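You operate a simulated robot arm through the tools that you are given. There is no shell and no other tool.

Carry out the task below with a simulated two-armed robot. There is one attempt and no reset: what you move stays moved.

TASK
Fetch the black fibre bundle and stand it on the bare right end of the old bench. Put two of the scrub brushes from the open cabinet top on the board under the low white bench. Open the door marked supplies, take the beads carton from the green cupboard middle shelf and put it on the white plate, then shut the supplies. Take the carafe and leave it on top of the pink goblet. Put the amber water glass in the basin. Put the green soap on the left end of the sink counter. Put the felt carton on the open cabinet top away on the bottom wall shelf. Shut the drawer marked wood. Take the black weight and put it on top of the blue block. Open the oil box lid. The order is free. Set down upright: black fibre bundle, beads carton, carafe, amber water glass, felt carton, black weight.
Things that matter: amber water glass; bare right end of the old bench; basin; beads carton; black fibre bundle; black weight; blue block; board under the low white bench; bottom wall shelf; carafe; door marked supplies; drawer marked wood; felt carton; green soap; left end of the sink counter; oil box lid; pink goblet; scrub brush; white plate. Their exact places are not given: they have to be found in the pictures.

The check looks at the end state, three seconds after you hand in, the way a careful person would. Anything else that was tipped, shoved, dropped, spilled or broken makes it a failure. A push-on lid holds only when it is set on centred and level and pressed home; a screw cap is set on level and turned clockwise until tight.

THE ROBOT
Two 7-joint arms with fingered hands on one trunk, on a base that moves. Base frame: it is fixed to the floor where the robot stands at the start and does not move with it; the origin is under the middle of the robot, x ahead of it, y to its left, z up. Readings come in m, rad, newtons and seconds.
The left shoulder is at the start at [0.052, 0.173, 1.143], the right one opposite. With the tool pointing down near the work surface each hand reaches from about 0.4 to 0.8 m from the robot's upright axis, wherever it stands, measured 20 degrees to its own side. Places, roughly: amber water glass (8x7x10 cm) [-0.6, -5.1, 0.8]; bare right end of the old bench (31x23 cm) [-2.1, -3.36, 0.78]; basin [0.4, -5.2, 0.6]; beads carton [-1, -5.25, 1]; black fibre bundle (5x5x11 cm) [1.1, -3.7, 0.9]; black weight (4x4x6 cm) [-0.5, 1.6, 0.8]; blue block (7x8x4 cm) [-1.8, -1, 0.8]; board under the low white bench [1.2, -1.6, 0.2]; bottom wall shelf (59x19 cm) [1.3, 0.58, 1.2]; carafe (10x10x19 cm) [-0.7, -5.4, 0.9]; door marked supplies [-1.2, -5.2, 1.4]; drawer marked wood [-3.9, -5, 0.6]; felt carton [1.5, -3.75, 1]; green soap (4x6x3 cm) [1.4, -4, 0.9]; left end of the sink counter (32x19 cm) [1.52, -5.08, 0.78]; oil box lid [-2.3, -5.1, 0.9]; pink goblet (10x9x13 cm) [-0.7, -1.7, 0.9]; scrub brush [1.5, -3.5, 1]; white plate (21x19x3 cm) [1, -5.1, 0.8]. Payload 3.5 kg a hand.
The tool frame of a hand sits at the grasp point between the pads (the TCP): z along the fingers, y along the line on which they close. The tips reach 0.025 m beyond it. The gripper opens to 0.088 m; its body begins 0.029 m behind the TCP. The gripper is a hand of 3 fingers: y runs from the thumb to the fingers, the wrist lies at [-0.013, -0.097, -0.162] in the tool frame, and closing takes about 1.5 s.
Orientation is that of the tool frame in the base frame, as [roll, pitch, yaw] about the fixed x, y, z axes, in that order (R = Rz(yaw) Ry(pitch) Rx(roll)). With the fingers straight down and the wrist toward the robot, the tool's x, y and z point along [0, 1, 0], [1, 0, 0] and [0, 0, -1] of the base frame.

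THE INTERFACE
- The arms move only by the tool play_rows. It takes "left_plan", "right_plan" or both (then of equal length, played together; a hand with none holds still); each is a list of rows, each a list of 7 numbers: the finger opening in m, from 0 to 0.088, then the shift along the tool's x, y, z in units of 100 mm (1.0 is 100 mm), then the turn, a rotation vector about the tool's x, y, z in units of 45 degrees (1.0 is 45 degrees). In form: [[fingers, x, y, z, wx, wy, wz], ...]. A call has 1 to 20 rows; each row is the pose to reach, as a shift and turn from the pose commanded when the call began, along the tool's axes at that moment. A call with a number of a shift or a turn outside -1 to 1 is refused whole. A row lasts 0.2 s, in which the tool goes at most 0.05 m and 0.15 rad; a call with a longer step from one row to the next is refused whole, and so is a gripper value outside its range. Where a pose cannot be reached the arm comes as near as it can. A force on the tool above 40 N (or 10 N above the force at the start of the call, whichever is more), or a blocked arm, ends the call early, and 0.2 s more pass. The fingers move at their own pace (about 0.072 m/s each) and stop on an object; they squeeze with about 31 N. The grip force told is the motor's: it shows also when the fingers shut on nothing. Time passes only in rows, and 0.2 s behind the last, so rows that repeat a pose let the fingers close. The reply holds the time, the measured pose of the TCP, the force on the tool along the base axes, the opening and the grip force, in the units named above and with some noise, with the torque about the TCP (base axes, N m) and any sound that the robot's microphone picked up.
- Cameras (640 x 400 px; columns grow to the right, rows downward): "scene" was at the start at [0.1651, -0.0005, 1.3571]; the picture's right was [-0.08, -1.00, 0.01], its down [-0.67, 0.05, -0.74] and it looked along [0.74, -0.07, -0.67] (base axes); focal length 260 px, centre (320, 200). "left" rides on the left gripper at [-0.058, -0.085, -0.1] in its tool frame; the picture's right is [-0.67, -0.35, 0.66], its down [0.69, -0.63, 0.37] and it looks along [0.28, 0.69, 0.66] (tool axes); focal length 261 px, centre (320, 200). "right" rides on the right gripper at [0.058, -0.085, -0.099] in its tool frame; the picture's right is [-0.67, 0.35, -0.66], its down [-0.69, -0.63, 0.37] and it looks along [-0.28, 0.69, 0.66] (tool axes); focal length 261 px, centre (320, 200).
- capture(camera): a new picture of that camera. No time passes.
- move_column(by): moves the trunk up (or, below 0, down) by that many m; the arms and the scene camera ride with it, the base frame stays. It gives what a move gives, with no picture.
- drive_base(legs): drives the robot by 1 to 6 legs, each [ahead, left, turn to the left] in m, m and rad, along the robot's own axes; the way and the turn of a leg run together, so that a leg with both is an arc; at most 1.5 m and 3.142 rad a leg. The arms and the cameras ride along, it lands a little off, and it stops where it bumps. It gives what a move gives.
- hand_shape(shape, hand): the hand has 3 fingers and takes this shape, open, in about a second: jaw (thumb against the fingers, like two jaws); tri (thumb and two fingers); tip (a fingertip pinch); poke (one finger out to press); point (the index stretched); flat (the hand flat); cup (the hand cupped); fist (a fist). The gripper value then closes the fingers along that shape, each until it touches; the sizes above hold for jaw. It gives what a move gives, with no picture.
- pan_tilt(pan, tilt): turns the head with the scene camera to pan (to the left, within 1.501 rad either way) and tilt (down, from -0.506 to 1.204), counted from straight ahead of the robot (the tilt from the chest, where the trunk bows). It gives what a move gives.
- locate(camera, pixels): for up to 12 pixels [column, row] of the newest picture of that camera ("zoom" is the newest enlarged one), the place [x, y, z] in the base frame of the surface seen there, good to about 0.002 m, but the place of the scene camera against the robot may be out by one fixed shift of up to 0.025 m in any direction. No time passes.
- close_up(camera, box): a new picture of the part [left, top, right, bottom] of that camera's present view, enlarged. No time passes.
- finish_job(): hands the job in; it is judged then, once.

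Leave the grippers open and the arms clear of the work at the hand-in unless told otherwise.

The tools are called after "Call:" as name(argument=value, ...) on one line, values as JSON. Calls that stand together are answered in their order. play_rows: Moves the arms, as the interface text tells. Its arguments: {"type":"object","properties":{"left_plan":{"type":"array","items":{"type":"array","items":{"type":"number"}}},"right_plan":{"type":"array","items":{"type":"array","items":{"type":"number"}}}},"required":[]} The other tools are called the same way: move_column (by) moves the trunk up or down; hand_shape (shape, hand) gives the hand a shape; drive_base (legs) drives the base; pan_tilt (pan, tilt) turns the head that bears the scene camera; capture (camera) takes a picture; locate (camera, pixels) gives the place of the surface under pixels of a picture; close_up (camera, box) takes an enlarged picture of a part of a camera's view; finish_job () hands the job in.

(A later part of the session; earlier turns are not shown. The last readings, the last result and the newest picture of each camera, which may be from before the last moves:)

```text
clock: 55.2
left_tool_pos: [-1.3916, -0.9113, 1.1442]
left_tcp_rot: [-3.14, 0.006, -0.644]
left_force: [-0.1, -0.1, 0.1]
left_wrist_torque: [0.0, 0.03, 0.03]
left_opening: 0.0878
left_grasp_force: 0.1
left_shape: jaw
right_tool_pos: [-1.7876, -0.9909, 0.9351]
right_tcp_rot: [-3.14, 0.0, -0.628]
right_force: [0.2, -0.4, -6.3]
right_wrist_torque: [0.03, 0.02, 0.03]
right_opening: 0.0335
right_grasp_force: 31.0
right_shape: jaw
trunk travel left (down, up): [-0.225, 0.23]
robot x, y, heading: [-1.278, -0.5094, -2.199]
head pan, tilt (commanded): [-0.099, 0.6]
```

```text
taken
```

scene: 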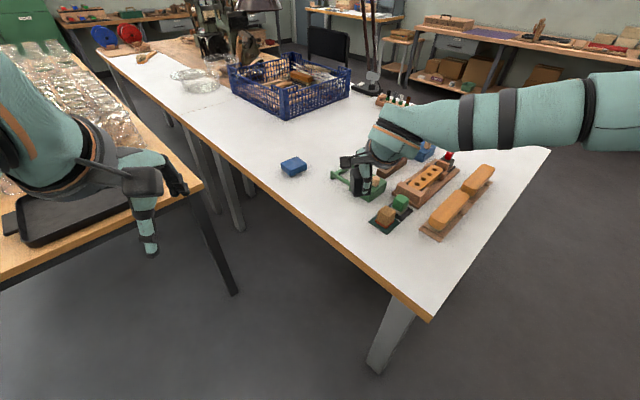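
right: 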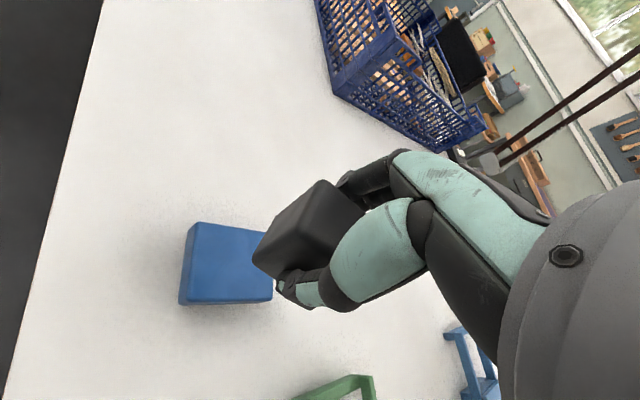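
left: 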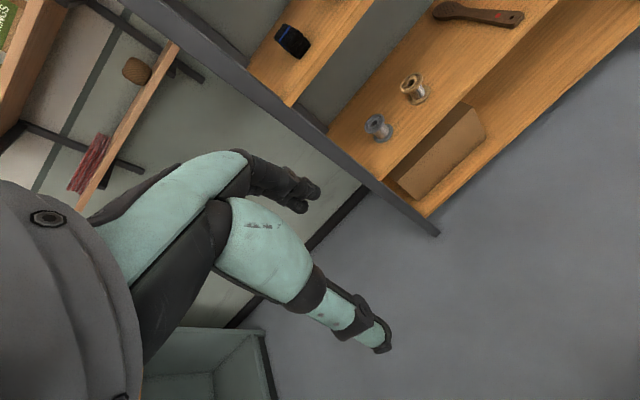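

Call:
play_rows(right_plan=[[0, 0, 0.146, 0.2, 0, 0, 0], [0, 0, 0.146, 0.45, 0, 0, 0], [0, 0, 0.146, 0.7, 0, 0, 0], [0, 0, 0.146, 0.79, 0, 0, 0], [0, 0, 0.146, 0.81, 0, 0, 0], [0, 0, 0.146, 0.82, 0, 0, 0], [0, 0, 0.146, 0.83, 0, 0, 0]])

Call:
capture(camera="right")

Call:
close_up(camera="scene", box=[200, 150, 440, 300])

```text
clock: 56.8
left_tool_pos: [-1.3924, -0.9114, 1.1449]
left_tcp_rot: [-3.138, 0.005, -0.642]
left_force: [-0.8, -0.1, 0.1]
left_wrist_torque: [0.01, 0.0, -0.03]
left_opening: 0.0875
left_grasp_force: 0.1
left_shape: jaw
right_tool_pos: [-1.7955, -1.0027, 0.8535]
right_tcp_rot: [-3.141, 0.0, -0.63]
right_force: [-1.0, -0.1, -4.9]
right_wrist_torque: [-0.04, 0.02, 0.02]
right_opening: 0.0335
right_grasp_force: 31.3
right_shape: jaw
trunk travel left (down, up): [-0.225, 0.23]
robot x, y, heading: [-1.2814, -0.5066, -2.204]
head pan, tilt (commanded): [-0.099, 0.6]
```

```text
taken
```

right: 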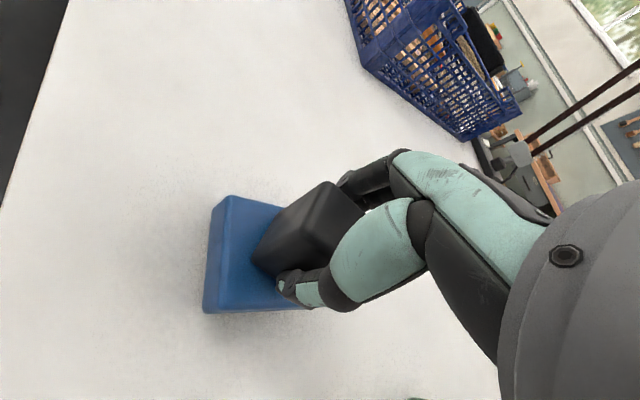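

```text
2.67 times, centred on (320, 225) of scene
```

zoom: 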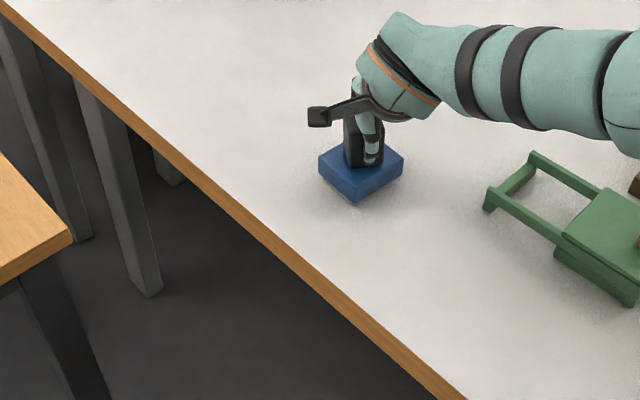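

The weight sits centred over the block but hasn't fully touched (force still -4.9). I'll lower it in millimetre steps.

Call:
play_rows(right_plan=[[0, 0, 0, 0.01, 0, 0, 0], [0, 0, 0, 0.02, 0, 0, 0], [0, 0, 0, 0.02, 0, 0, 0]])

```text
clock: 57.6
left_tool_pos: [-1.3915, -0.9098, 1.1454]
left_tcp_rot: [-3.139, 0.005, -0.643]
left_force: [-0.2, -0.5, -0.1]
left_wrist_torque: [0.01, 0.03, -0.03]
left_opening: 0.0877
left_grasp_force: 0.2
left_shape: jaw
right_tool_pos: [-1.7967, -1.0032, 0.8528]
right_tcp_rot: [3.141, 0.0, -0.631]
right_force: [-2.6, -0.4, 3.1]
right_wrist_torque: [-0.08, 0.02, -0.04]
right_opening: 0.0332
right_grasp_force: 31.1
right_shape: jaw
trunk travel left (down, up): [-0.225, 0.23]
robot x, y, heading: [-1.2819, -0.51, -2.202]
head pan, tilt (commanded): [-0.099, 0.6]
```

Contact now. I'll open the fingers and lift straight up.

Call:
play_rows(right_plan=[[0.088, 0, 0, 0, 0, 0, 0], [0.088, 0, 0, 0, 0, 0, 0], [0.088, 0, 0, 0, 0, 0, 0], [0.088, 0, 0, 0, 0, 0, 0], [0.088, 0, 0, 0, 0, 0, 0], [0.088, 0, 0, -0.3, 0, 0, 0], [0.088, 0, 0, -0.7, 0, 0, 0], [0.088, 0, 0, -1.0, 0, 0, 0]])

Call:
play_rows(right_plan=[[0.088, 0, -0.2, -0.3, 0, 0, 0], [0.088, 0, -0.5, -0.6, 0, 0, 0], [0.088, 0, -0.8, -0.9, 0, 0, 0], [0.088, 0, -1.0, -1.0, 0, 0, 0]])

Call:
close_up(camera="scene", box=[200, 150, 440, 300])

Call:
capture(camera="right")

```text
clock: 59.4
left_tool_pos: [-1.3905, -0.91, 1.1465]
left_tcp_rot: [-3.14, 0.005, -0.642]
left_force: [0.6, 0.5, 0.6]
left_wrist_torque: [-0.01, -0.01, 0.02]
left_opening: 0.0875
left_grasp_force: 0.1
left_shape: jaw
right_tool_pos: [-1.7938, -1.0018, 0.9516]
right_tcp_rot: [3.14, 0.0, -0.631]
right_force: [0.3, -0.4, 0.2]
right_wrist_torque: [-0.02, 0.0, 0.01]
right_opening: 0.0875
right_grasp_force: 0.1
right_shape: jaw
trunk travel left (down, up): [-0.225, 0.23]
robot x, y, heading: [-1.2834, -0.5069, -2.202]
head pan, tilt (commanded): [-0.099, 0.6]
```

```text
clock: 60.4
left_tool_pos: [-1.3911, -0.9096, 1.1449]
left_tcp_rot: [-3.139, 0.005, -0.642]
left_force: [0.3, 0.0, 0.7]
left_wrist_torque: [-0.01, 0.0, 0.0]
left_opening: 0.0877
left_grasp_force: 0.2
left_shape: jaw
right_tool_pos: [-1.7356, -0.9207, 1.051]
right_tcp_rot: [-3.141, 0.0, -0.633]
right_force: [0.6, -0.2, -0.2]
right_wrist_torque: [0.0, 0.02, 0.0]
right_opening: 0.0878
right_grasp_force: 0.0
right_shape: jaw
trunk travel left (down, up): [-0.225, 0.23]
robot x, y, heading: [-1.2811, -0.5088, -2.202]
head pan, tilt (commanded): [-0.099, 0.6]
```

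```text
2.67 times, centred on (320, 225) of scene
```

zoom: 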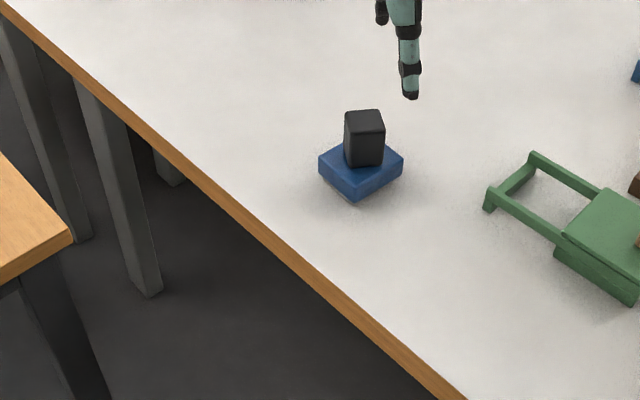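

```text
taken
```

right: 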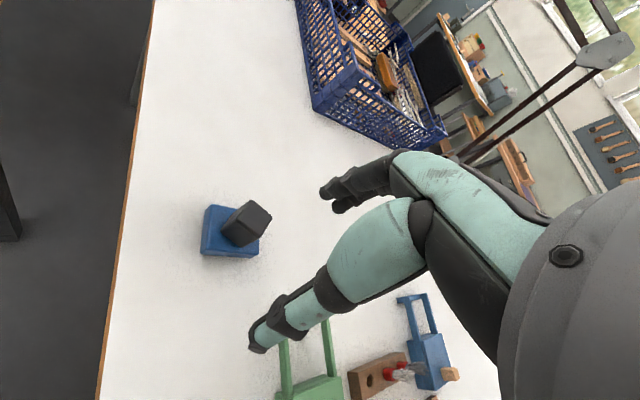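

The weight stands on the block. Next I'll back out, face south, and go along the east aisle to view the goblet and the low white bench.

Call:
drive_base(legs=[[-0.45, 0, 0], [0, 0, 0.63], [0, 1.1, 0], [1.3, 0, 0]])

Call:
pan_tilt(pan=-1.2, tilt=0.5)

Call:
capture(camera="scene")

Call:
pan_tilt(pan=1.2, tilt=0.5)

Call:
capture(camera="scene")

Call:
pan_tilt(pan=0.3, tilt=0.3)

Call:
capture(camera="scene")

```text
clock: 76.0
left_tool_pos: [0.1669, -1.8427, 1.1458]
left_tcp_rot: [-3.139, 0.004, -0.032]
left_force: [0.0, 0.3, -0.8]
left_wrist_torque: [-0.03, -0.01, 0.01]
left_opening: 0.0875
left_grasp_force: 0.1
left_shape: jaw
right_tool_pos: [-0.1088, -2.0489, 1.0496]
right_tcp_rot: [3.141, 0.0, -0.02]
right_force: [0.4, -0.5, 0.4]
right_wrist_torque: [-0.01, 0.0, 0.01]
right_opening: 0.0877
right_grasp_force: 0.1
right_shape: jaw
trunk travel left (down, up): [-0.225, 0.23]
robot x, y, heading: [0.0209, -1.4505, -1.592]
head pan, tilt (commanded): [-0.099, 0.6]
```

```text
clock: 77.3
left_tool_pos: [0.1668, -1.843, 1.1453]
left_tcp_rot: [-3.138, 0.007, -0.032]
left_force: [0.2, 0.2, -0.7]
left_wrist_torque: [0.01, -0.01, 0.0]
left_opening: 0.0874
left_grasp_force: 0.1
left_shape: jaw
right_tool_pos: [-0.1084, -2.0488, 1.0492]
right_tcp_rot: [3.141, -0.001, -0.02]
right_force: [-0.7, 0.6, -0.5]
right_wrist_torque: [0.03, -0.01, -0.05]
right_opening: 0.0878
right_grasp_force: 0.0
right_shape: jaw
trunk travel left (down, up): [-0.225, 0.23]
robot x, y, heading: [0.0265, -1.4558, -1.594]
head pan, tilt (commanded): [-1.201, 0.499]
```

```text
taken
```

scene: 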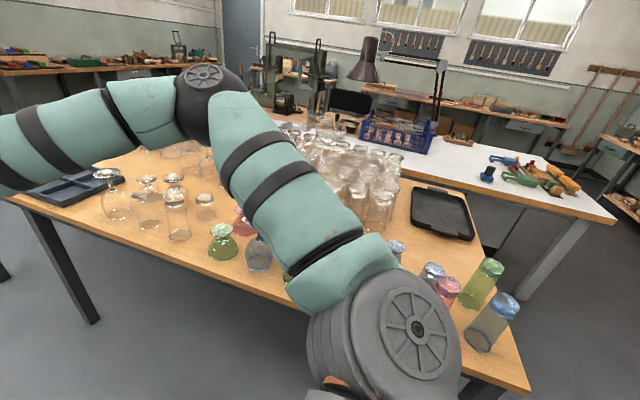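

```text
clock: 79.5
left_tool_pos: [0.1685, -1.8443, 1.1444]
left_tcp_rot: [-3.14, 0.006, -0.031]
left_force: [-1.0, -0.5, -0.6]
left_wrist_torque: [0.0, 0.01, 0.0]
left_opening: 0.0875
left_grasp_force: 0.0
left_shape: jaw
right_tool_pos: [-0.1092, -2.0503, 1.0521]
right_tcp_rot: [-3.141, 0.001, -0.02]
right_force: [0.0, 0.5, -0.1]
right_wrist_torque: [0.03, 0.0, -0.02]
right_opening: 0.088
right_grasp_force: 0.1
right_shape: jaw
trunk travel left (down, up): [-0.225, 0.23]
robot x, y, heading: [0.0227, -1.4489, -1.594]
head pan, tilt (commanded): [1.201, 0.499]
```

```text
taken
```

scene: 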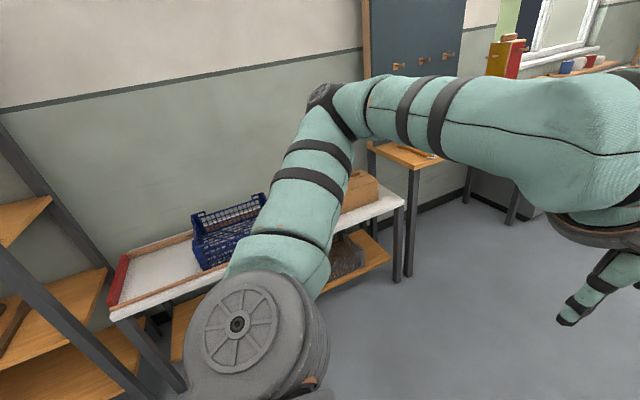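

```text
clock: 80.7
left_tool_pos: [0.1666, -1.8434, 1.1451]
left_tcp_rot: [-3.141, 0.004, -0.032]
left_force: [-0.1, -0.2, -0.7]
left_wrist_torque: [0.01, -0.03, -0.02]
left_opening: 0.0876
left_grasp_force: 0.0
left_shape: jaw
right_tool_pos: [-0.109, -2.0501, 1.0516]
right_tcp_rot: [-3.141, 0.002, -0.019]
right_force: [-0.5, 0.6, -1.1]
right_wrist_torque: [-0.01, 0.01, 0.02]
right_opening: 0.0877
right_grasp_force: 0.1
right_shape: jaw
trunk travel left (down, up): [-0.225, 0.23]
robot x, y, heading: [0.0229, -1.4527, -1.596]
head pan, tilt (commanded): [0.3, 0.3]
```

```text
taken
```

scene: 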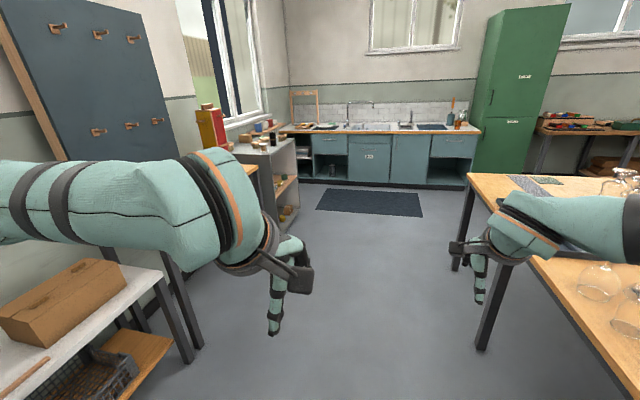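

I see the low white bench on the left, a grey open cabinet farther down, and the sink counter at the back wall. I'll drive toward the open cabinet for a look.

Call:
drive_base(legs=[[1.45, 0.3, 0], [0.3, 0, 0]])

Call:
pan_tilt(pan=0.5, tilt=0.4)

Call:
capture(camera="scene")

Call:
pan_tilt(pan=-0.3, tilt=0.3)

Call:
capture(camera="scene")

```text
clock: 89.8
left_tool_pos: [0.376, -3.63, 1.1459]
left_tcp_rot: [-3.139, 0.006, -0.072]
left_force: [0.8, 0.0, -0.4]
left_wrist_torque: [0.0, -0.01, -0.02]
left_opening: 0.0876
left_grasp_force: 0.0
left_shape: jaw
right_tool_pos: [0.09, -3.8243, 1.0512]
right_tcp_rot: [-3.141, 0.001, -0.061]
right_force: [0.2, -0.4, -0.6]
right_wrist_torque: [0.0, -0.01, -0.04]
right_opening: 0.0876
right_grasp_force: 0.1
right_shape: jaw
trunk travel left (down, up): [-0.225, 0.23]
robot x, y, heading: [0.2517, -3.2352, -1.63]
head pan, tilt (commanded): [0.3, 0.3]
```

```text
clock: 90.5
left_tool_pos: [0.3745, -3.6313, 1.1455]
left_tcp_rot: [-3.141, 0.006, -0.074]
left_force: [0.4, -0.1, 0.1]
left_wrist_torque: [-0.01, -0.02, 0.01]
left_opening: 0.0878
left_grasp_force: 0.0
left_shape: jaw
right_tool_pos: [0.0908, -3.8253, 1.0507]
right_tcp_rot: [-3.141, 0.0, -0.061]
right_force: [-0.3, 0.0, 0.6]
right_wrist_torque: [-0.02, -0.06, 0.0]
right_opening: 0.0877
right_grasp_force: 0.0
right_shape: jaw
trunk travel left (down, up): [-0.225, 0.23]
robot x, y, heading: [0.2498, -3.2324, -1.63]
head pan, tilt (commanded): [0.499, 0.4]
```

```text
taken
```

scene: 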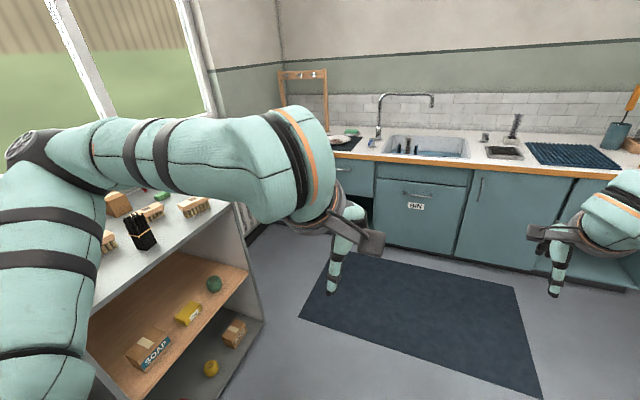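

```text
clock: 91.7
left_tool_pos: [0.3759, -3.631, 1.1438]
left_tcp_rot: [-3.139, 0.007, -0.073]
left_force: [-0.6, 0.5, -0.3]
left_wrist_torque: [0.01, 0.01, 0.0]
left_opening: 0.0877
left_grasp_force: 0.0
left_shape: jaw
right_tool_pos: [0.0916, -3.8253, 1.0499]
right_tcp_rot: [-3.141, -0.001, -0.06]
right_force: [-0.2, 0.1, 0.1]
right_wrist_torque: [0.03, 0.0, 0.01]
right_opening: 0.0875
right_grasp_force: 0.1
right_shape: jaw
trunk travel left (down, up): [-0.225, 0.23]
robot x, y, heading: [0.2462, -3.2347, -1.635]
head pan, tilt (commanded): [-0.3, 0.3]
```

```text
taken
```

scene: 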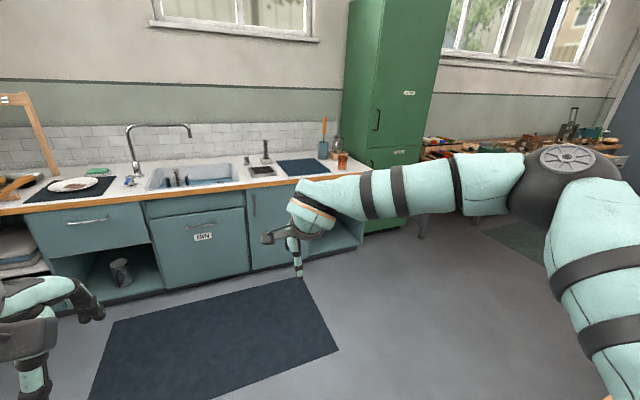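

Now I'll turn to face the open cabinet (east).

Call:
drive_base(legs=[[0.4, 0, 0], [0, 0, 1.63]])

Call:
pan_tilt(pan=0, tilt=0.5)

Call:
capture(camera="scene")

Call:
capture(camera="left")

Call:
capture(camera="right")

```text
clock: 98.0
left_tool_pos: [0.6184, -3.4985, 1.145]
left_tcp_rot: [-3.141, 0.005, 1.515]
left_force: [0.3, 0.1, 0.0]
left_wrist_torque: [-0.04, 0.01, -0.01]
left_opening: 0.0877
left_grasp_force: 0.1
left_shape: jaw
right_tool_pos: [0.8171, -3.7799, 1.0502]
right_tcp_rot: [-3.141, 0.0, 1.527]
right_force: [1.0, -0.3, 0.0]
right_wrist_torque: [0.0, 0.0, 0.01]
right_opening: 0.0879
right_grasp_force: 0.1
right_shape: jaw
trunk travel left (down, up): [-0.225, 0.23]
robot x, y, heading: [0.2221, -3.6309, -0.047]
head pan, tilt (commanded): [-0.3, 0.3]
```

```text
clock: 98.8
left_tool_pos: [0.6177, -3.4977, 1.145]
left_tcp_rot: [-3.139, 0.004, 1.515]
left_force: [0.0, 0.3, -0.1]
left_wrist_torque: [0.03, -0.03, 0.02]
left_opening: 0.0879
left_grasp_force: 0.0
left_shape: jaw
right_tool_pos: [0.8177, -3.7783, 1.0514]
right_tcp_rot: [-3.141, 0.0, 1.528]
right_force: [0.5, 0.1, -0.2]
right_wrist_torque: [-0.01, 0.04, -0.03]
right_opening: 0.0876
right_grasp_force: 0.0
right_shape: jaw
trunk travel left (down, up): [-0.225, 0.23]
robot x, y, heading: [0.226, -3.631, -0.048]
head pan, tilt (commanded): [0.0, 0.499]
```

```text
taken
```

scene: 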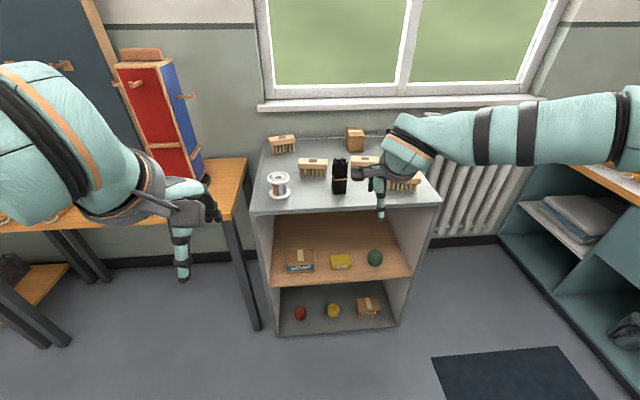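

```text
taken
```

left: 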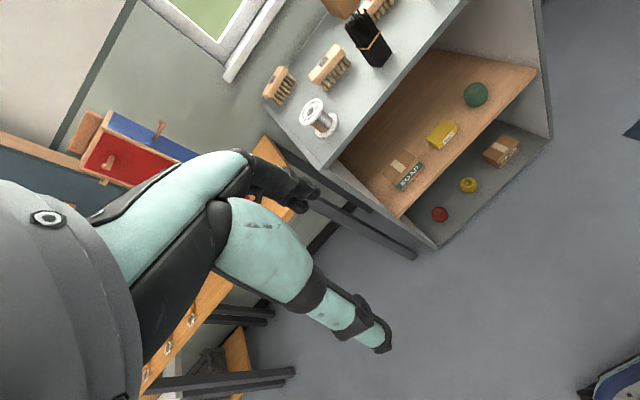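

```text
taken
```

right: 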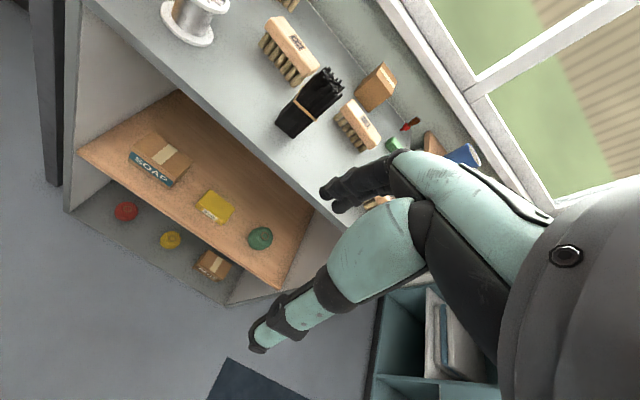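

On top of the cabinet are scrub brushes, a spool, the black bundle at (340,175), and a carton at (356,138). The green soap shows in the hand camera at (395,145). I'll enlarge both views.

Call:
close_up(camera="right", box=[200, 0, 480, 210])

Call:
close_up(camera="scene", box=[240, 110, 460, 240])

```text
1.90 times, centred on (340, 105) of right
```

zoom: 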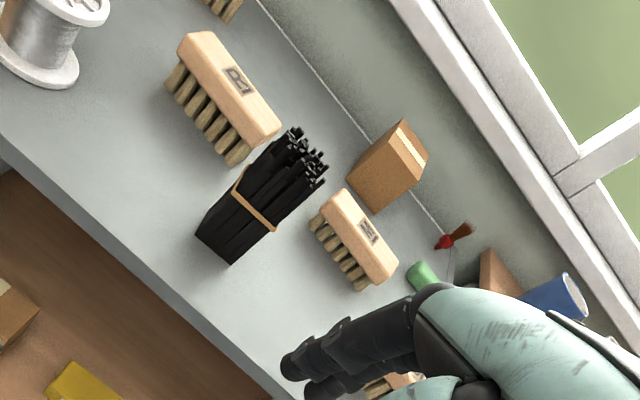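

```text
2.91 times, centred on (350, 175) of scene
```

zoom: 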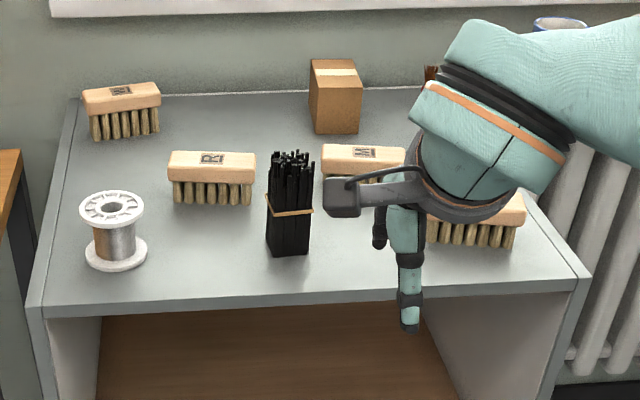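

Call:
locate(camera="right", pixels=[[322, 82], [295, 130], [280, 125], [310, 110], [377, 80], [372, 95], [388, 85], [394, 144], [290, 45], [357, 122], [200, 30], [250, 130]])

Call:
locate(camera="scene", pixels=[[340, 160], [340, 193], [252, 212], [440, 203], [263, 138], [282, 140], [312, 165], [356, 138], [365, 165], [403, 187], [278, 175]])

```text
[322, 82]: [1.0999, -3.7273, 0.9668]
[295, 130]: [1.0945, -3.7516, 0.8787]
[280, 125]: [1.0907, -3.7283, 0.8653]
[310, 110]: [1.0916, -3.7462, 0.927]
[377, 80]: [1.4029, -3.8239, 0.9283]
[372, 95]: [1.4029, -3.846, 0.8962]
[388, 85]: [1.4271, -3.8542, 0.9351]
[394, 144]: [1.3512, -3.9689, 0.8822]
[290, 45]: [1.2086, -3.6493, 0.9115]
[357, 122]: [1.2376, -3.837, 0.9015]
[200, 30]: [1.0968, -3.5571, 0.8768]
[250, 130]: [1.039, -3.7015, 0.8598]
```

```text
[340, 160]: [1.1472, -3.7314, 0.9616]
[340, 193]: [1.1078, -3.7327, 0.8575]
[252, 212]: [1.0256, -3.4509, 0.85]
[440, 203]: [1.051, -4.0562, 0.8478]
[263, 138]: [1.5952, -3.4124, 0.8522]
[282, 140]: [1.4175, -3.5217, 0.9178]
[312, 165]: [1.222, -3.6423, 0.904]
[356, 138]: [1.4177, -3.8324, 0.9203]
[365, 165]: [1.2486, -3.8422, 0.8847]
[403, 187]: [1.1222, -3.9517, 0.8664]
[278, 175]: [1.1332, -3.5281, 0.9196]
```

The cabinet top is at z≈0.86. I want an unobstructed view of the back right corner, so I'll pull the right hand back toward me.

Call:
play_rows(right_plan=[[0.088, -0.2, -0.3, -0.3, 0, 0, 0], [0.088, -0.4, -0.6, -0.5, 0, 0, 0], [0.088, -0.6, -0.9, -0.7, 0, 0, 0], [0.088, -0.8, -1.0, -1.0, 0, 0, 0]])

Call:
capture(camera="right")

Call:
close_up(camera="scene", box=[240, 110, 460, 240])

```text
clock: 99.8
left_tool_pos: [0.6175, -3.4984, 1.1459]
left_tcp_rot: [-3.141, 0.005, 1.514]
left_force: [-0.1, -0.3, -0.2]
left_wrist_torque: [0.02, 0.0, 0.0]
left_opening: 0.0875
left_grasp_force: 0.1
left_shape: jaw
right_tool_pos: [0.7135, -3.8548, 1.1518]
right_tcp_rot: [-3.141, -0.002, 1.527]
right_force: [-0.4, 0.0, 0.6]
right_wrist_torque: [0.02, -0.03, 0.0]
right_opening: 0.0876
right_grasp_force: 0.1
right_shape: jaw
trunk travel left (down, up): [-0.225, 0.23]
robot x, y, heading: [0.2211, -3.6343, -0.047]
head pan, tilt (commanded): [0.0, 0.499]
```

```text
taken
```

right: 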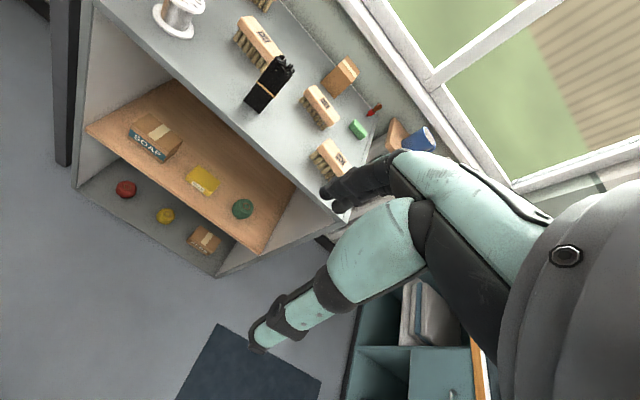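

```text
2.91 times, centred on (350, 175) of scene
```

zoom: 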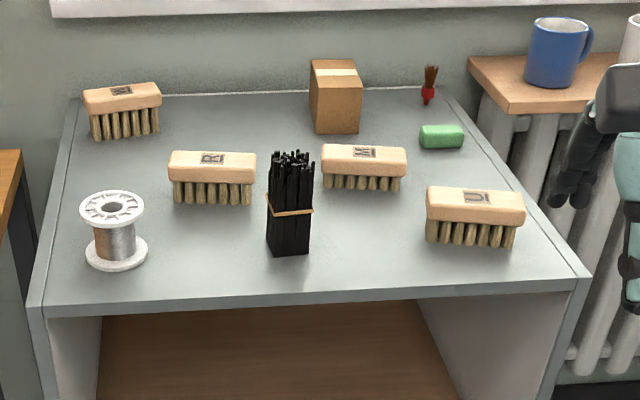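

Now I have a clear view: four scrub brushes, spool, bundle, carton (back centre) and green soap (back right). I'll drive nearer, to about x=0.62.

Call:
drive_base(legs=[[0.36, -0.12, 0.047]])

Call:
capture(camera="right")

Call:
capture(camera="left")

Call:
capture(camera="scene")

```text
clock: 102.2
left_tool_pos: [0.9669, -3.6072, 1.1451]
left_tcp_rot: [-3.14, 0.005, 1.56]
left_force: [-0.3, 0.7, 0.3]
left_wrist_torque: [0.0, -0.02, 0.0]
left_opening: 0.0878
left_grasp_force: 0.0
left_shape: jaw
right_tool_pos: [1.0795, -3.9596, 1.1507]
right_tcp_rot: [-3.141, -0.001, 1.574]
right_force: [0.5, -0.5, 0.0]
right_wrist_torque: [-0.01, 0.0, 0.01]
right_opening: 0.0878
right_grasp_force: 0.1
right_shape: jaw
trunk travel left (down, up): [-0.225, 0.23]
robot x, y, heading: [0.5785, -3.7567, 0.001]
head pan, tilt (commanded): [0.0, 0.499]
```

```text
taken
```

right: 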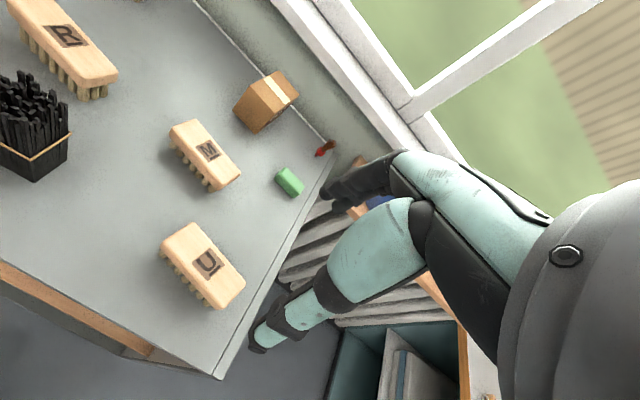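

```text
taken
```

left: 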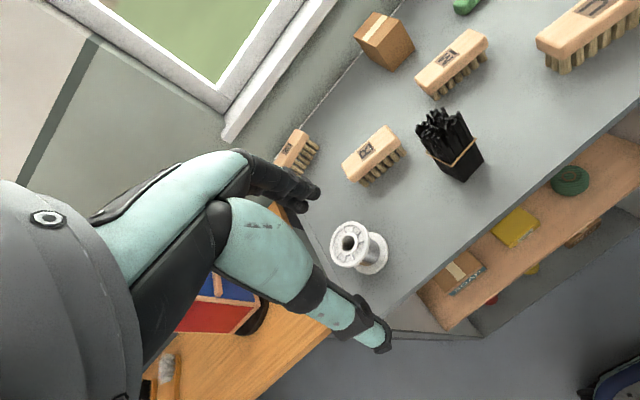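

```text
taken
```

scene: 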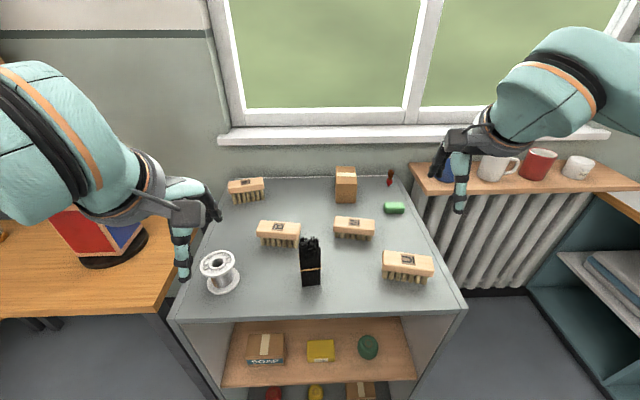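

I'll locate the soap (289,181) in the right camera with its neighbours, and the bundle at (450,145) in the left camera.

Call:
close_up(camera="right", box=[240, 130, 352, 200])

Call:
locate(camera="right", pixels=[[289, 181], [285, 168], [303, 190], [276, 176], [292, 194], [319, 156], [331, 150], [305, 230], [237, 180], [222, 380], [265, 80], [298, 100]])

Call:
locate(camera="left", pixels=[[445, 128], [430, 150], [480, 150], [458, 178], [440, 118], [350, 245], [425, 290], [372, 50], [398, 30]])

```text
5.71 times, centred on (296, 165) of right
```

zoom: 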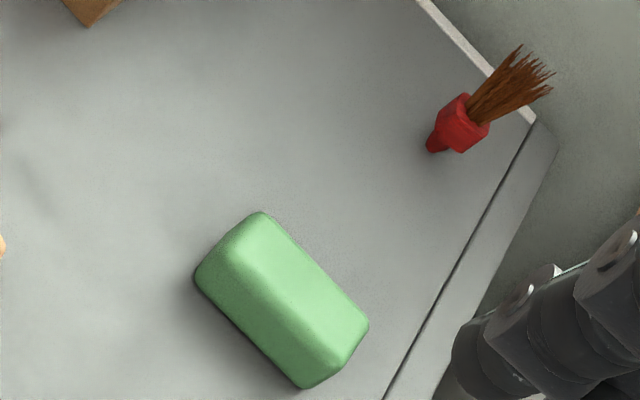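

```text
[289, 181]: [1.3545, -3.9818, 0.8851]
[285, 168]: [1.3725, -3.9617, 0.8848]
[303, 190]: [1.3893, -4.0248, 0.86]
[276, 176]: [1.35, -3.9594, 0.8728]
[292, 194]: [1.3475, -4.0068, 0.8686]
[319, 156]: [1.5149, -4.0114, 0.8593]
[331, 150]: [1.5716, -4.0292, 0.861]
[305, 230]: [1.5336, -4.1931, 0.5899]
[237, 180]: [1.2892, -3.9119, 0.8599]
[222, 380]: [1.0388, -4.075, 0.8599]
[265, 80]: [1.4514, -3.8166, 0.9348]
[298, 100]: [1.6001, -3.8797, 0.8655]
```

```text
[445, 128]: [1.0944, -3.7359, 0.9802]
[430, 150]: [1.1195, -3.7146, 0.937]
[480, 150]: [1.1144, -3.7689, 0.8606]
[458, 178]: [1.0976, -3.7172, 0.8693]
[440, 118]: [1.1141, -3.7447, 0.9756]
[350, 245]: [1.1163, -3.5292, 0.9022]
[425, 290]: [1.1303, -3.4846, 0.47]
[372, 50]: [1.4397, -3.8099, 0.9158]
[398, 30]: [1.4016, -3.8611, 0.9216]
```

Call:
locate(camera="zoom", pixels=[[260, 225], [355, 320], [310, 345], [215, 265], [285, 285], [200, 280], [305, 385], [455, 130]])

```text
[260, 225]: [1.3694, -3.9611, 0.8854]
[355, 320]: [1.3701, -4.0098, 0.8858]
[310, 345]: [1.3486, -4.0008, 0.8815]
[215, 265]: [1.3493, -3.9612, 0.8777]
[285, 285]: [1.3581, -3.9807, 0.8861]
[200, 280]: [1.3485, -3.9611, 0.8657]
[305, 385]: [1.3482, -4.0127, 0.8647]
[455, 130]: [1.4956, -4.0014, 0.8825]
```

Soap centre is about (1.363, -3.985), top 0.886. It's a bit far, so I'll roll 5 cm ahead and then move the right hand over it.

Call:
drive_base(legs=[[0.055, -0.02, 0]])

Call:
play_rows(right_plan=[[0.088, 0, 0.3, 0.1, 0, 0, 0], [0.088, 0, 0.6, 0.3, 0, 0, 0], [0.088, 0, 0.85, 0.6, 0, 0, 0], [0.088, 0, 1.0, 0.8, 0, 0, 0]])

```text
clock: 103.2
left_tool_pos: [1.0203, -3.626, 1.1468]
left_tcp_rot: [3.139, 0.003, 1.562]
left_force: [-0.1, -0.2, 0.2]
left_wrist_torque: [0.01, -0.01, -0.03]
left_opening: 0.0878
left_grasp_force: 0.1
left_shape: jaw
right_tool_pos: [1.1338, -3.9784, 1.1531]
right_tcp_rot: [3.139, -0.001, 1.572]
right_force: [-0.4, 0.7, 0.0]
right_wrist_torque: [0.01, 0.01, -0.01]
right_opening: 0.0876
right_grasp_force: 0.2
right_shape: jaw
trunk travel left (down, up): [-0.225, 0.23]
robot x, y, heading: [0.6376, -3.7772, -0.001]
head pan, tilt (commanded): [0.0, 0.499]
```

```text
clock: 104.2
left_tool_pos: [1.0236, -3.6285, 1.1468]
left_tcp_rot: [-3.141, 0.006, 1.562]
left_force: [-0.5, 0.4, -0.2]
left_wrist_torque: [-0.01, 0.02, 0.02]
left_opening: 0.0876
left_grasp_force: 0.0
left_shape: jaw
right_tool_pos: [1.2357, -3.9786, 1.0705]
right_tcp_rot: [3.142, 0.001, 1.574]
right_force: [0.9, -0.9, 0.7]
right_wrist_torque: [0.01, -0.02, 0.0]
right_opening: 0.0876
right_grasp_force: 0.1
right_shape: jaw
trunk travel left (down, up): [-0.225, 0.23]
robot x, y, heading: [0.6329, -3.779, 0.001]
head pan, tilt (commanded): [0.0, 0.499]
```

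Call:
play_rows(right_plan=[[0.088, -0.03, 0.4, 0.1, 0, 0, 0], [0.088, -0.06, 0.8, 0.2, 0, 0, 0], [0.088, -0.06, 1.0, 0.5, 0, 0, 0], [0.088, -0.06, 1.0, 0.5, 0, 0, 0]])

Call:
capture(camera="right")

```text
clock: 105.2
left_tool_pos: [1.0227, -3.6283, 1.146]
left_tcp_rot: [-3.139, 0.006, 1.561]
left_force: [0.5, -0.7, 0.0]
left_wrist_torque: [0.0, 0.02, -0.02]
left_opening: 0.0877
left_grasp_force: 0.0
left_shape: jaw
right_tool_pos: [1.3357, -3.9833, 1.0215]
right_tcp_rot: [3.14, 0.0, 1.572]
right_force: [-0.5, -0.4, 0.6]
right_wrist_torque: [-0.02, 0.01, 0.0]
right_opening: 0.0878
right_grasp_force: 0.1
right_shape: jaw
trunk travel left (down, up): [-0.225, 0.23]
robot x, y, heading: [0.6373, -3.7784, 0.001]
head pan, tilt (commanded): [0.0, 0.499]
```

```text
taken
```

right: 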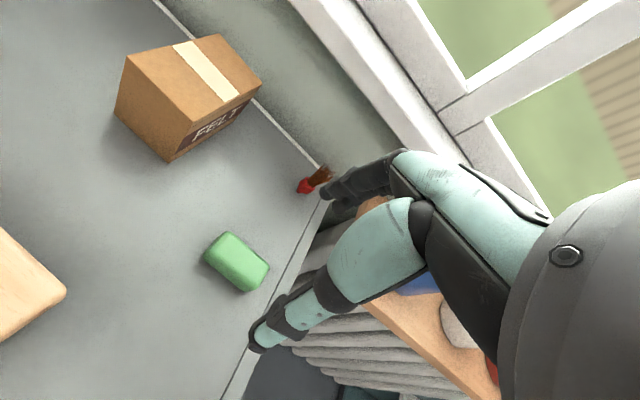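

The carton's label reads FELT — confirmed. I'll re-measure the soap at (237,262) and descend.

Call:
locate(camera="right", pixels=[[228, 234], [267, 266], [245, 288], [206, 256], [237, 258], [312, 182], [196, 165], [165, 158], [260, 85], [118, 120]])

```text
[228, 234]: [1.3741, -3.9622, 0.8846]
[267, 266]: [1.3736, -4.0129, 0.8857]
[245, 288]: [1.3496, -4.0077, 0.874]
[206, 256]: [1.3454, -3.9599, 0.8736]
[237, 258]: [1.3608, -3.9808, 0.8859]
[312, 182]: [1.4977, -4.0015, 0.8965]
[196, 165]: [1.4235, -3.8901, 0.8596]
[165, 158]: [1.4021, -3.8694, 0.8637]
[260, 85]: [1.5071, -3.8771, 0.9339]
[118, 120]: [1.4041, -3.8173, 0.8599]
```

Call:
play_rows(right_plan=[[0.088, -0.02, 0.253, 0.2, 0, 0, 0], [0.088, -0.02, 0.253, 0.5, 0, 0, 0], [0.088, -0.02, 0.253, 0.8, 0, 0, 0], [0.088, -0.02, 0.253, 1.0, 0, 0, 0]])

Call:
play_rows(right_plan=[[0.088, 0, 0, 0.2, 0, 0, 0], [0.088, 0, 0, 0.33, 0, 0, 0], [0.088, 0, 0, 0.33, 0, 0, 0], [0.0, 0, 0, 0.33, 0, 0, 0], [0.0, 0, 0, 0.33, 0, 0, 0], [0.0, 0, 0, 0.33, 0, 0, 0], [0.0, 0, 0, 0.33, 0, 0, 0], [0.0, 0, 0, 0.33, 0, 0, 0], [0.0, 0, 0, 0.33, 0, 0, 0]])

Call:
capture(camera="right")

```text
clock: 106.2
left_tool_pos: [1.0234, -3.6267, 1.1454]
left_tcp_rot: [-3.141, 0.005, 1.56]
left_force: [-0.6, 0.1, -0.1]
left_wrist_torque: [0.01, -0.02, 0.01]
left_opening: 0.0877
left_grasp_force: 0.0
left_shape: jaw
right_tool_pos: [1.3602, -3.9847, 0.9206]
right_tcp_rot: [-3.14, 0.0, 1.573]
right_force: [-0.2, -0.3, 0.1]
right_wrist_torque: [0.03, -0.03, -0.02]
right_opening: 0.0875
right_grasp_force: 0.2
right_shape: jaw
trunk travel left (down, up): [-0.225, 0.23]
robot x, y, heading: [0.6359, -3.7784, 0.001]
head pan, tilt (commanded): [0.0, 0.499]
```

```text
clock: 108.2
left_tool_pos: [1.0233, -3.6272, 1.1451]
left_tcp_rot: [-3.139, 0.006, 1.562]
left_force: [0.8, -0.5, 0.2]
left_wrist_torque: [0.0, 0.04, 0.01]
left_opening: 0.0877
left_grasp_force: 0.0
left_shape: jaw
right_tool_pos: [1.3626, -3.9864, 0.8881]
right_tcp_rot: [-3.14, 0.001, 1.573]
right_force: [-0.1, 0.3, -0.4]
right_wrist_torque: [-0.04, 0.0, -0.01]
right_opening: 0.0267
right_grasp_force: 30.9
right_shape: jaw
trunk travel left (down, up): [-0.225, 0.23]
robot x, y, heading: [0.6367, -3.7771, 0.003]
head pan, tilt (commanded): [0.0, 0.499]
```

```text
taken
```

right: 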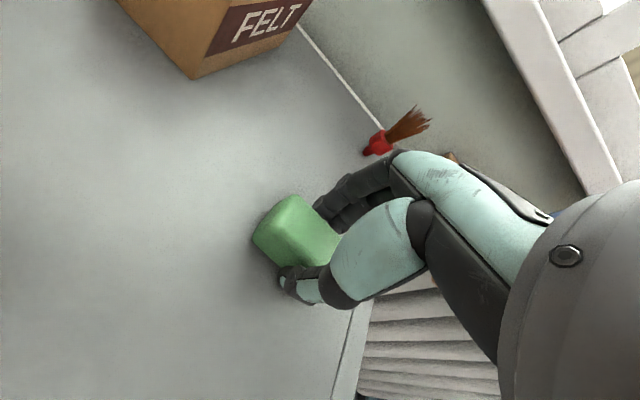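

The soap is gripped. I'll lift it and pull it back; then I'll bring the left hand over the bundle.

Call:
play_rows(right_plan=[[0, 0, 0, -0.3, 0, 0, 0], [0, 0, 0, -0.7, 0, 0, 0], [0, 0, 0, -1.0, 0, 0, 0]])

Call:
play_rows(right_plan=[[0, 0, -0.3, -0.3, 0, 0, 0], [0, 0, -0.6, -0.6, 0, 0, 0], [0, 0, -1.0, -0.9, 0, 0, 0], [0, 0, -1.0, -1.0, 0, 0, 0]])

Call:
play_rows(right_plan=[[0, -0.2, -0.4, 0, 0, 0, 0], [0, -0.4, -0.8, 0, 0, 0, 0], [0, -0.6, -1.0, 0, 0, 0, 0]])

Call:
capture(camera="left")

Call:
capture(camera="right")

```text
clock: 109.0
left_tool_pos: [1.0232, -3.6277, 1.1439]
left_tcp_rot: [-3.139, 0.006, 1.562]
left_force: [-0.5, -0.2, -0.2]
left_wrist_torque: [-0.01, -0.02, 0.04]
left_opening: 0.0875
left_grasp_force: 0.1
left_shape: jaw
right_tool_pos: [1.3621, -3.9862, 0.9881]
right_tcp_rot: [3.141, -0.001, 1.573]
right_force: [-0.3, -0.7, -1.2]
right_wrist_torque: [-0.01, 0.01, 0.01]
right_opening: 0.0263
right_grasp_force: 30.9
right_shape: jaw
trunk travel left (down, up): [-0.225, 0.23]
robot x, y, heading: [0.6367, -3.7794, -0.001]
head pan, tilt (commanded): [0.0, 0.499]
```

```text
clock: 110.0
left_tool_pos: [1.0248, -3.6266, 1.1457]
left_tcp_rot: [-3.14, 0.005, 1.561]
left_force: [0.0, -0.2, 0.1]
left_wrist_torque: [0.0, -0.01, -0.01]
left_opening: 0.0876
left_grasp_force: 0.0
left_shape: jaw
right_tool_pos: [1.2622, -3.9862, 1.0862]
right_tcp_rot: [-3.142, 0.0, 1.575]
right_force: [-0.6, -0.1, 0.0]
right_wrist_torque: [0.02, 0.03, 0.02]
right_opening: 0.0263
right_grasp_force: 30.9
right_shape: jaw
trunk travel left (down, up): [-0.225, 0.23]
robot x, y, heading: [0.6349, -3.781, -0.001]
head pan, tilt (commanded): [0.0, 0.499]
```

```text
clock: 110.8
left_tool_pos: [1.0224, -3.6283, 1.1459]
left_tcp_rot: [-3.139, 0.004, 1.563]
left_force: [-0.1, -0.2, -0.3]
left_wrist_torque: [-0.03, -0.02, 0.0]
left_opening: 0.0877
left_grasp_force: 0.0
left_shape: jaw
right_tool_pos: [1.1621, -4.0479, 1.0852]
right_tcp_rot: [-3.141, 0.0, 1.575]
right_force: [-0.7, 0.9, -0.8]
right_wrist_torque: [0.02, 0.03, -0.01]
right_opening: 0.0265
right_grasp_force: 31.2
right_shape: jaw
trunk travel left (down, up): [-0.225, 0.23]
robot x, y, heading: [0.637, -3.7787, -0.0]
head pan, tilt (commanded): [0.0, 0.499]
```

```text
taken
```

left: 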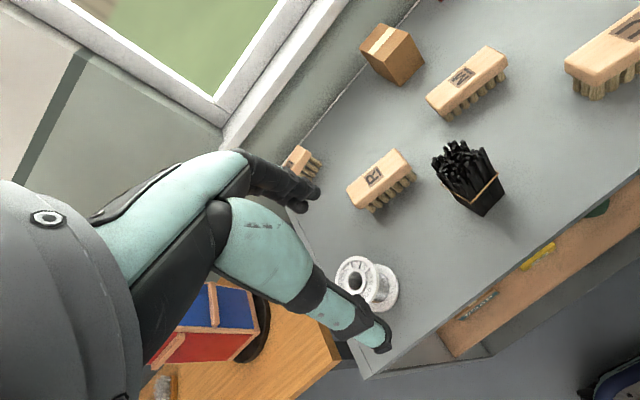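

```text
taken
```

right: 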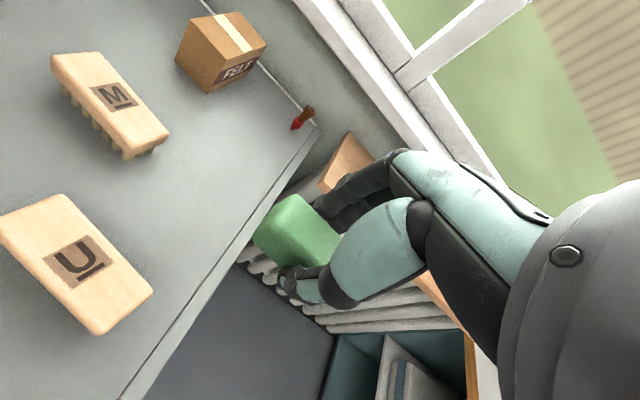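

I'll enlarge the bundle in the left camera to find its footprint.

Call:
close_up(camera="left", box=[410, 125, 530, 225])

```text
4.00 times, centred on (470, 175) of left
```

zoom: 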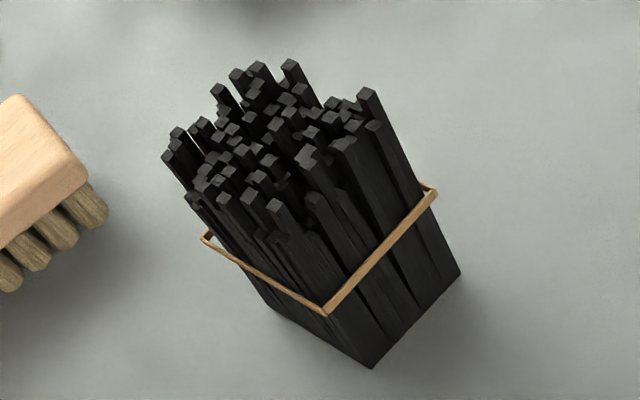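

Call:
locate(camera="zoom", pixels=[[372, 362], [458, 272], [270, 305], [325, 310], [432, 190], [205, 238], [280, 200], [290, 70], [370, 95], [175, 135]])

```text
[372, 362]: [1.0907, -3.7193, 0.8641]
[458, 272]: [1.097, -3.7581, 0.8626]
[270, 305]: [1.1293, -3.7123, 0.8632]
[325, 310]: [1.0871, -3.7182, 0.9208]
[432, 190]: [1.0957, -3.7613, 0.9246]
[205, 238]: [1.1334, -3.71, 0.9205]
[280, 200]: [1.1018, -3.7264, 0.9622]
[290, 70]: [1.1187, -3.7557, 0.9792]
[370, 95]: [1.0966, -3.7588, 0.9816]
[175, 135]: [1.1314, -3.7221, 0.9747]
```

The bundle is centred near (1.113, -3.735), turned about 10°, top 0.98. I'll bring the left hand above it, turned 10° to match.

Call:
play_rows(left_plan=[[0.088, -0.25, 0.2, 0.1, 0, 0, -0.1], [0.088, -0.5, 0.45, 0.2, 0, 0, -0.222], [0.088, -0.75, 0.7, 0.3, 0, 0, -0.222], [0.088, -0.9, 0.918, 0.4, 0, 0, -0.222], [0.088, -0.9, 0.918, 0.4, 0, 0, -0.222]])

Call:
capture(camera="left")

```text
clock: 112.0
left_tool_pos: [1.114, -3.7168, 1.1058]
left_tcp_rot: [-3.141, 0.004, 1.736]
left_force: [0.7, -0.6, -0.5]
left_wrist_torque: [0.02, 0.03, 0.01]
left_opening: 0.0875
left_grasp_force: 0.0
left_shape: jaw
right_tool_pos: [1.1626, -4.0467, 1.0857]
right_tcp_rot: [-3.141, 0.001, 1.573]
right_force: [1.2, 0.7, -1.4]
right_wrist_torque: [0.01, -0.03, 0.03]
right_opening: 0.0265
right_grasp_force: 31.1
right_shape: jaw
trunk travel left (down, up): [-0.225, 0.23]
robot x, y, heading: [0.6315, -3.781, 0.002]
head pan, tilt (commanded): [0.0, 0.499]
```

```text
taken
```

left: 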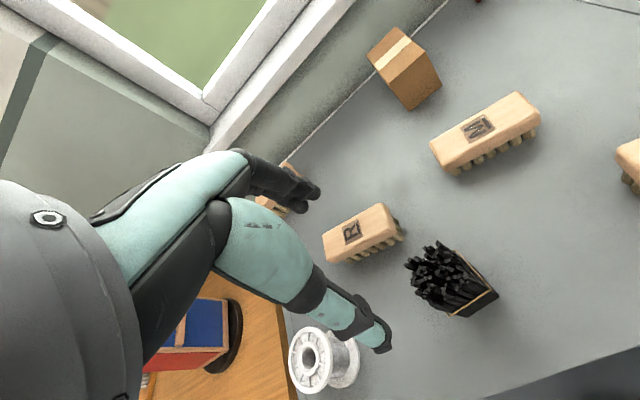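

Call:
locate(camera="left", pixels=[[408, 268], [438, 245], [470, 275], [432, 295], [445, 272], [450, 316], [495, 296], [436, 262], [330, 345], [365, 260], [400, 232]])

Call:
close_up(camera="left", box=[390, 225, 518, 325])

```text
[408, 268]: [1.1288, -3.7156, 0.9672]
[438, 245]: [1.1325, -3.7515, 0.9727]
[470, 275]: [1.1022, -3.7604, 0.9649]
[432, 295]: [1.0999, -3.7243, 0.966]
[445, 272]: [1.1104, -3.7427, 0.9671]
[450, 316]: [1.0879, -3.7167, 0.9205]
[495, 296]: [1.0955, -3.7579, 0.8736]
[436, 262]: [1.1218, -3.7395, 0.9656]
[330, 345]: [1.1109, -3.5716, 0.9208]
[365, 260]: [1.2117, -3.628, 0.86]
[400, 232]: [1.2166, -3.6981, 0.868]
```

```text
4.00 times, centred on (454, 275) of left
```

zoom: 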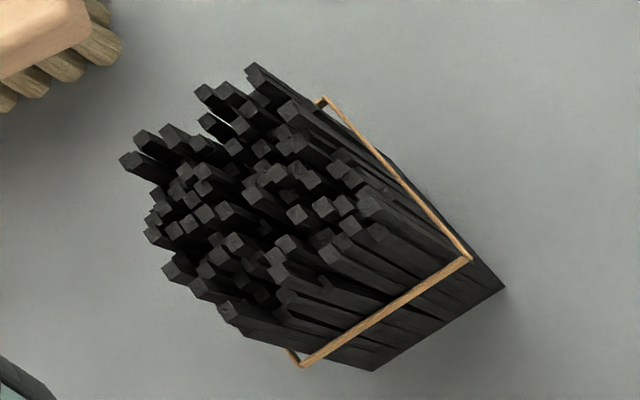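

Call:
play_rows(left_plan=[[0.088, -0.19, -0.037, 0.2, 0, 0, 0], [0.088, -0.19, -0.037, 0.5, 0, 0, 0], [0.088, -0.19, -0.037, 0.8, 0, 0, 0], [0.088, -0.19, -0.037, 1.0, 0, 0, 0]])

Call:
capture(camera="left")

Call:
close_up(camera="scene", box=[160, 160, 480, 360])

```text
clock: 113.0
left_tool_pos: [1.1153, -3.7376, 1.0052]
left_tcp_rot: [-3.139, 0.005, 1.736]
left_force: [0.5, -0.1, -0.2]
left_wrist_torque: [0.01, -0.01, 0.02]
left_opening: 0.0876
left_grasp_force: 0.1
left_shape: jaw
right_tool_pos: [1.1633, -4.0471, 1.0859]
right_tcp_rot: [3.141, 0.001, 1.573]
right_force: [0.1, -0.8, -0.6]
right_wrist_torque: [0.0, 0.02, -0.01]
right_opening: 0.0264
right_grasp_force: 30.9
right_shape: jaw
trunk travel left (down, up): [-0.225, 0.23]
robot x, y, heading: [0.6317, -3.7776, -0.0]
head pan, tilt (commanded): [0.0, 0.499]
```

```text
taken
```

left: 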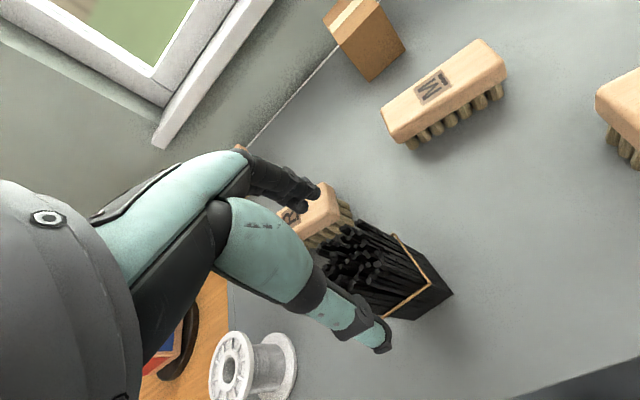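

```text
2.00 times, centred on (320, 260) of scene
```

zoom: 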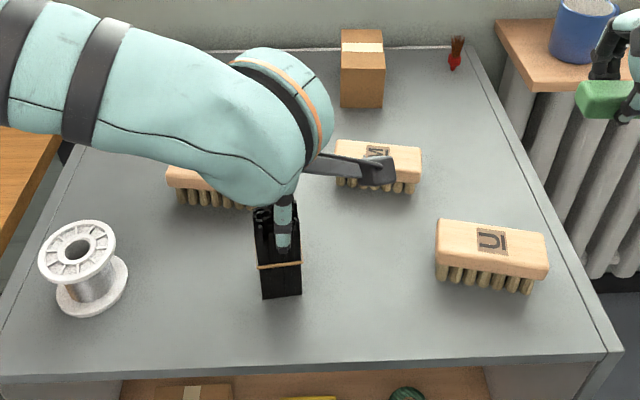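

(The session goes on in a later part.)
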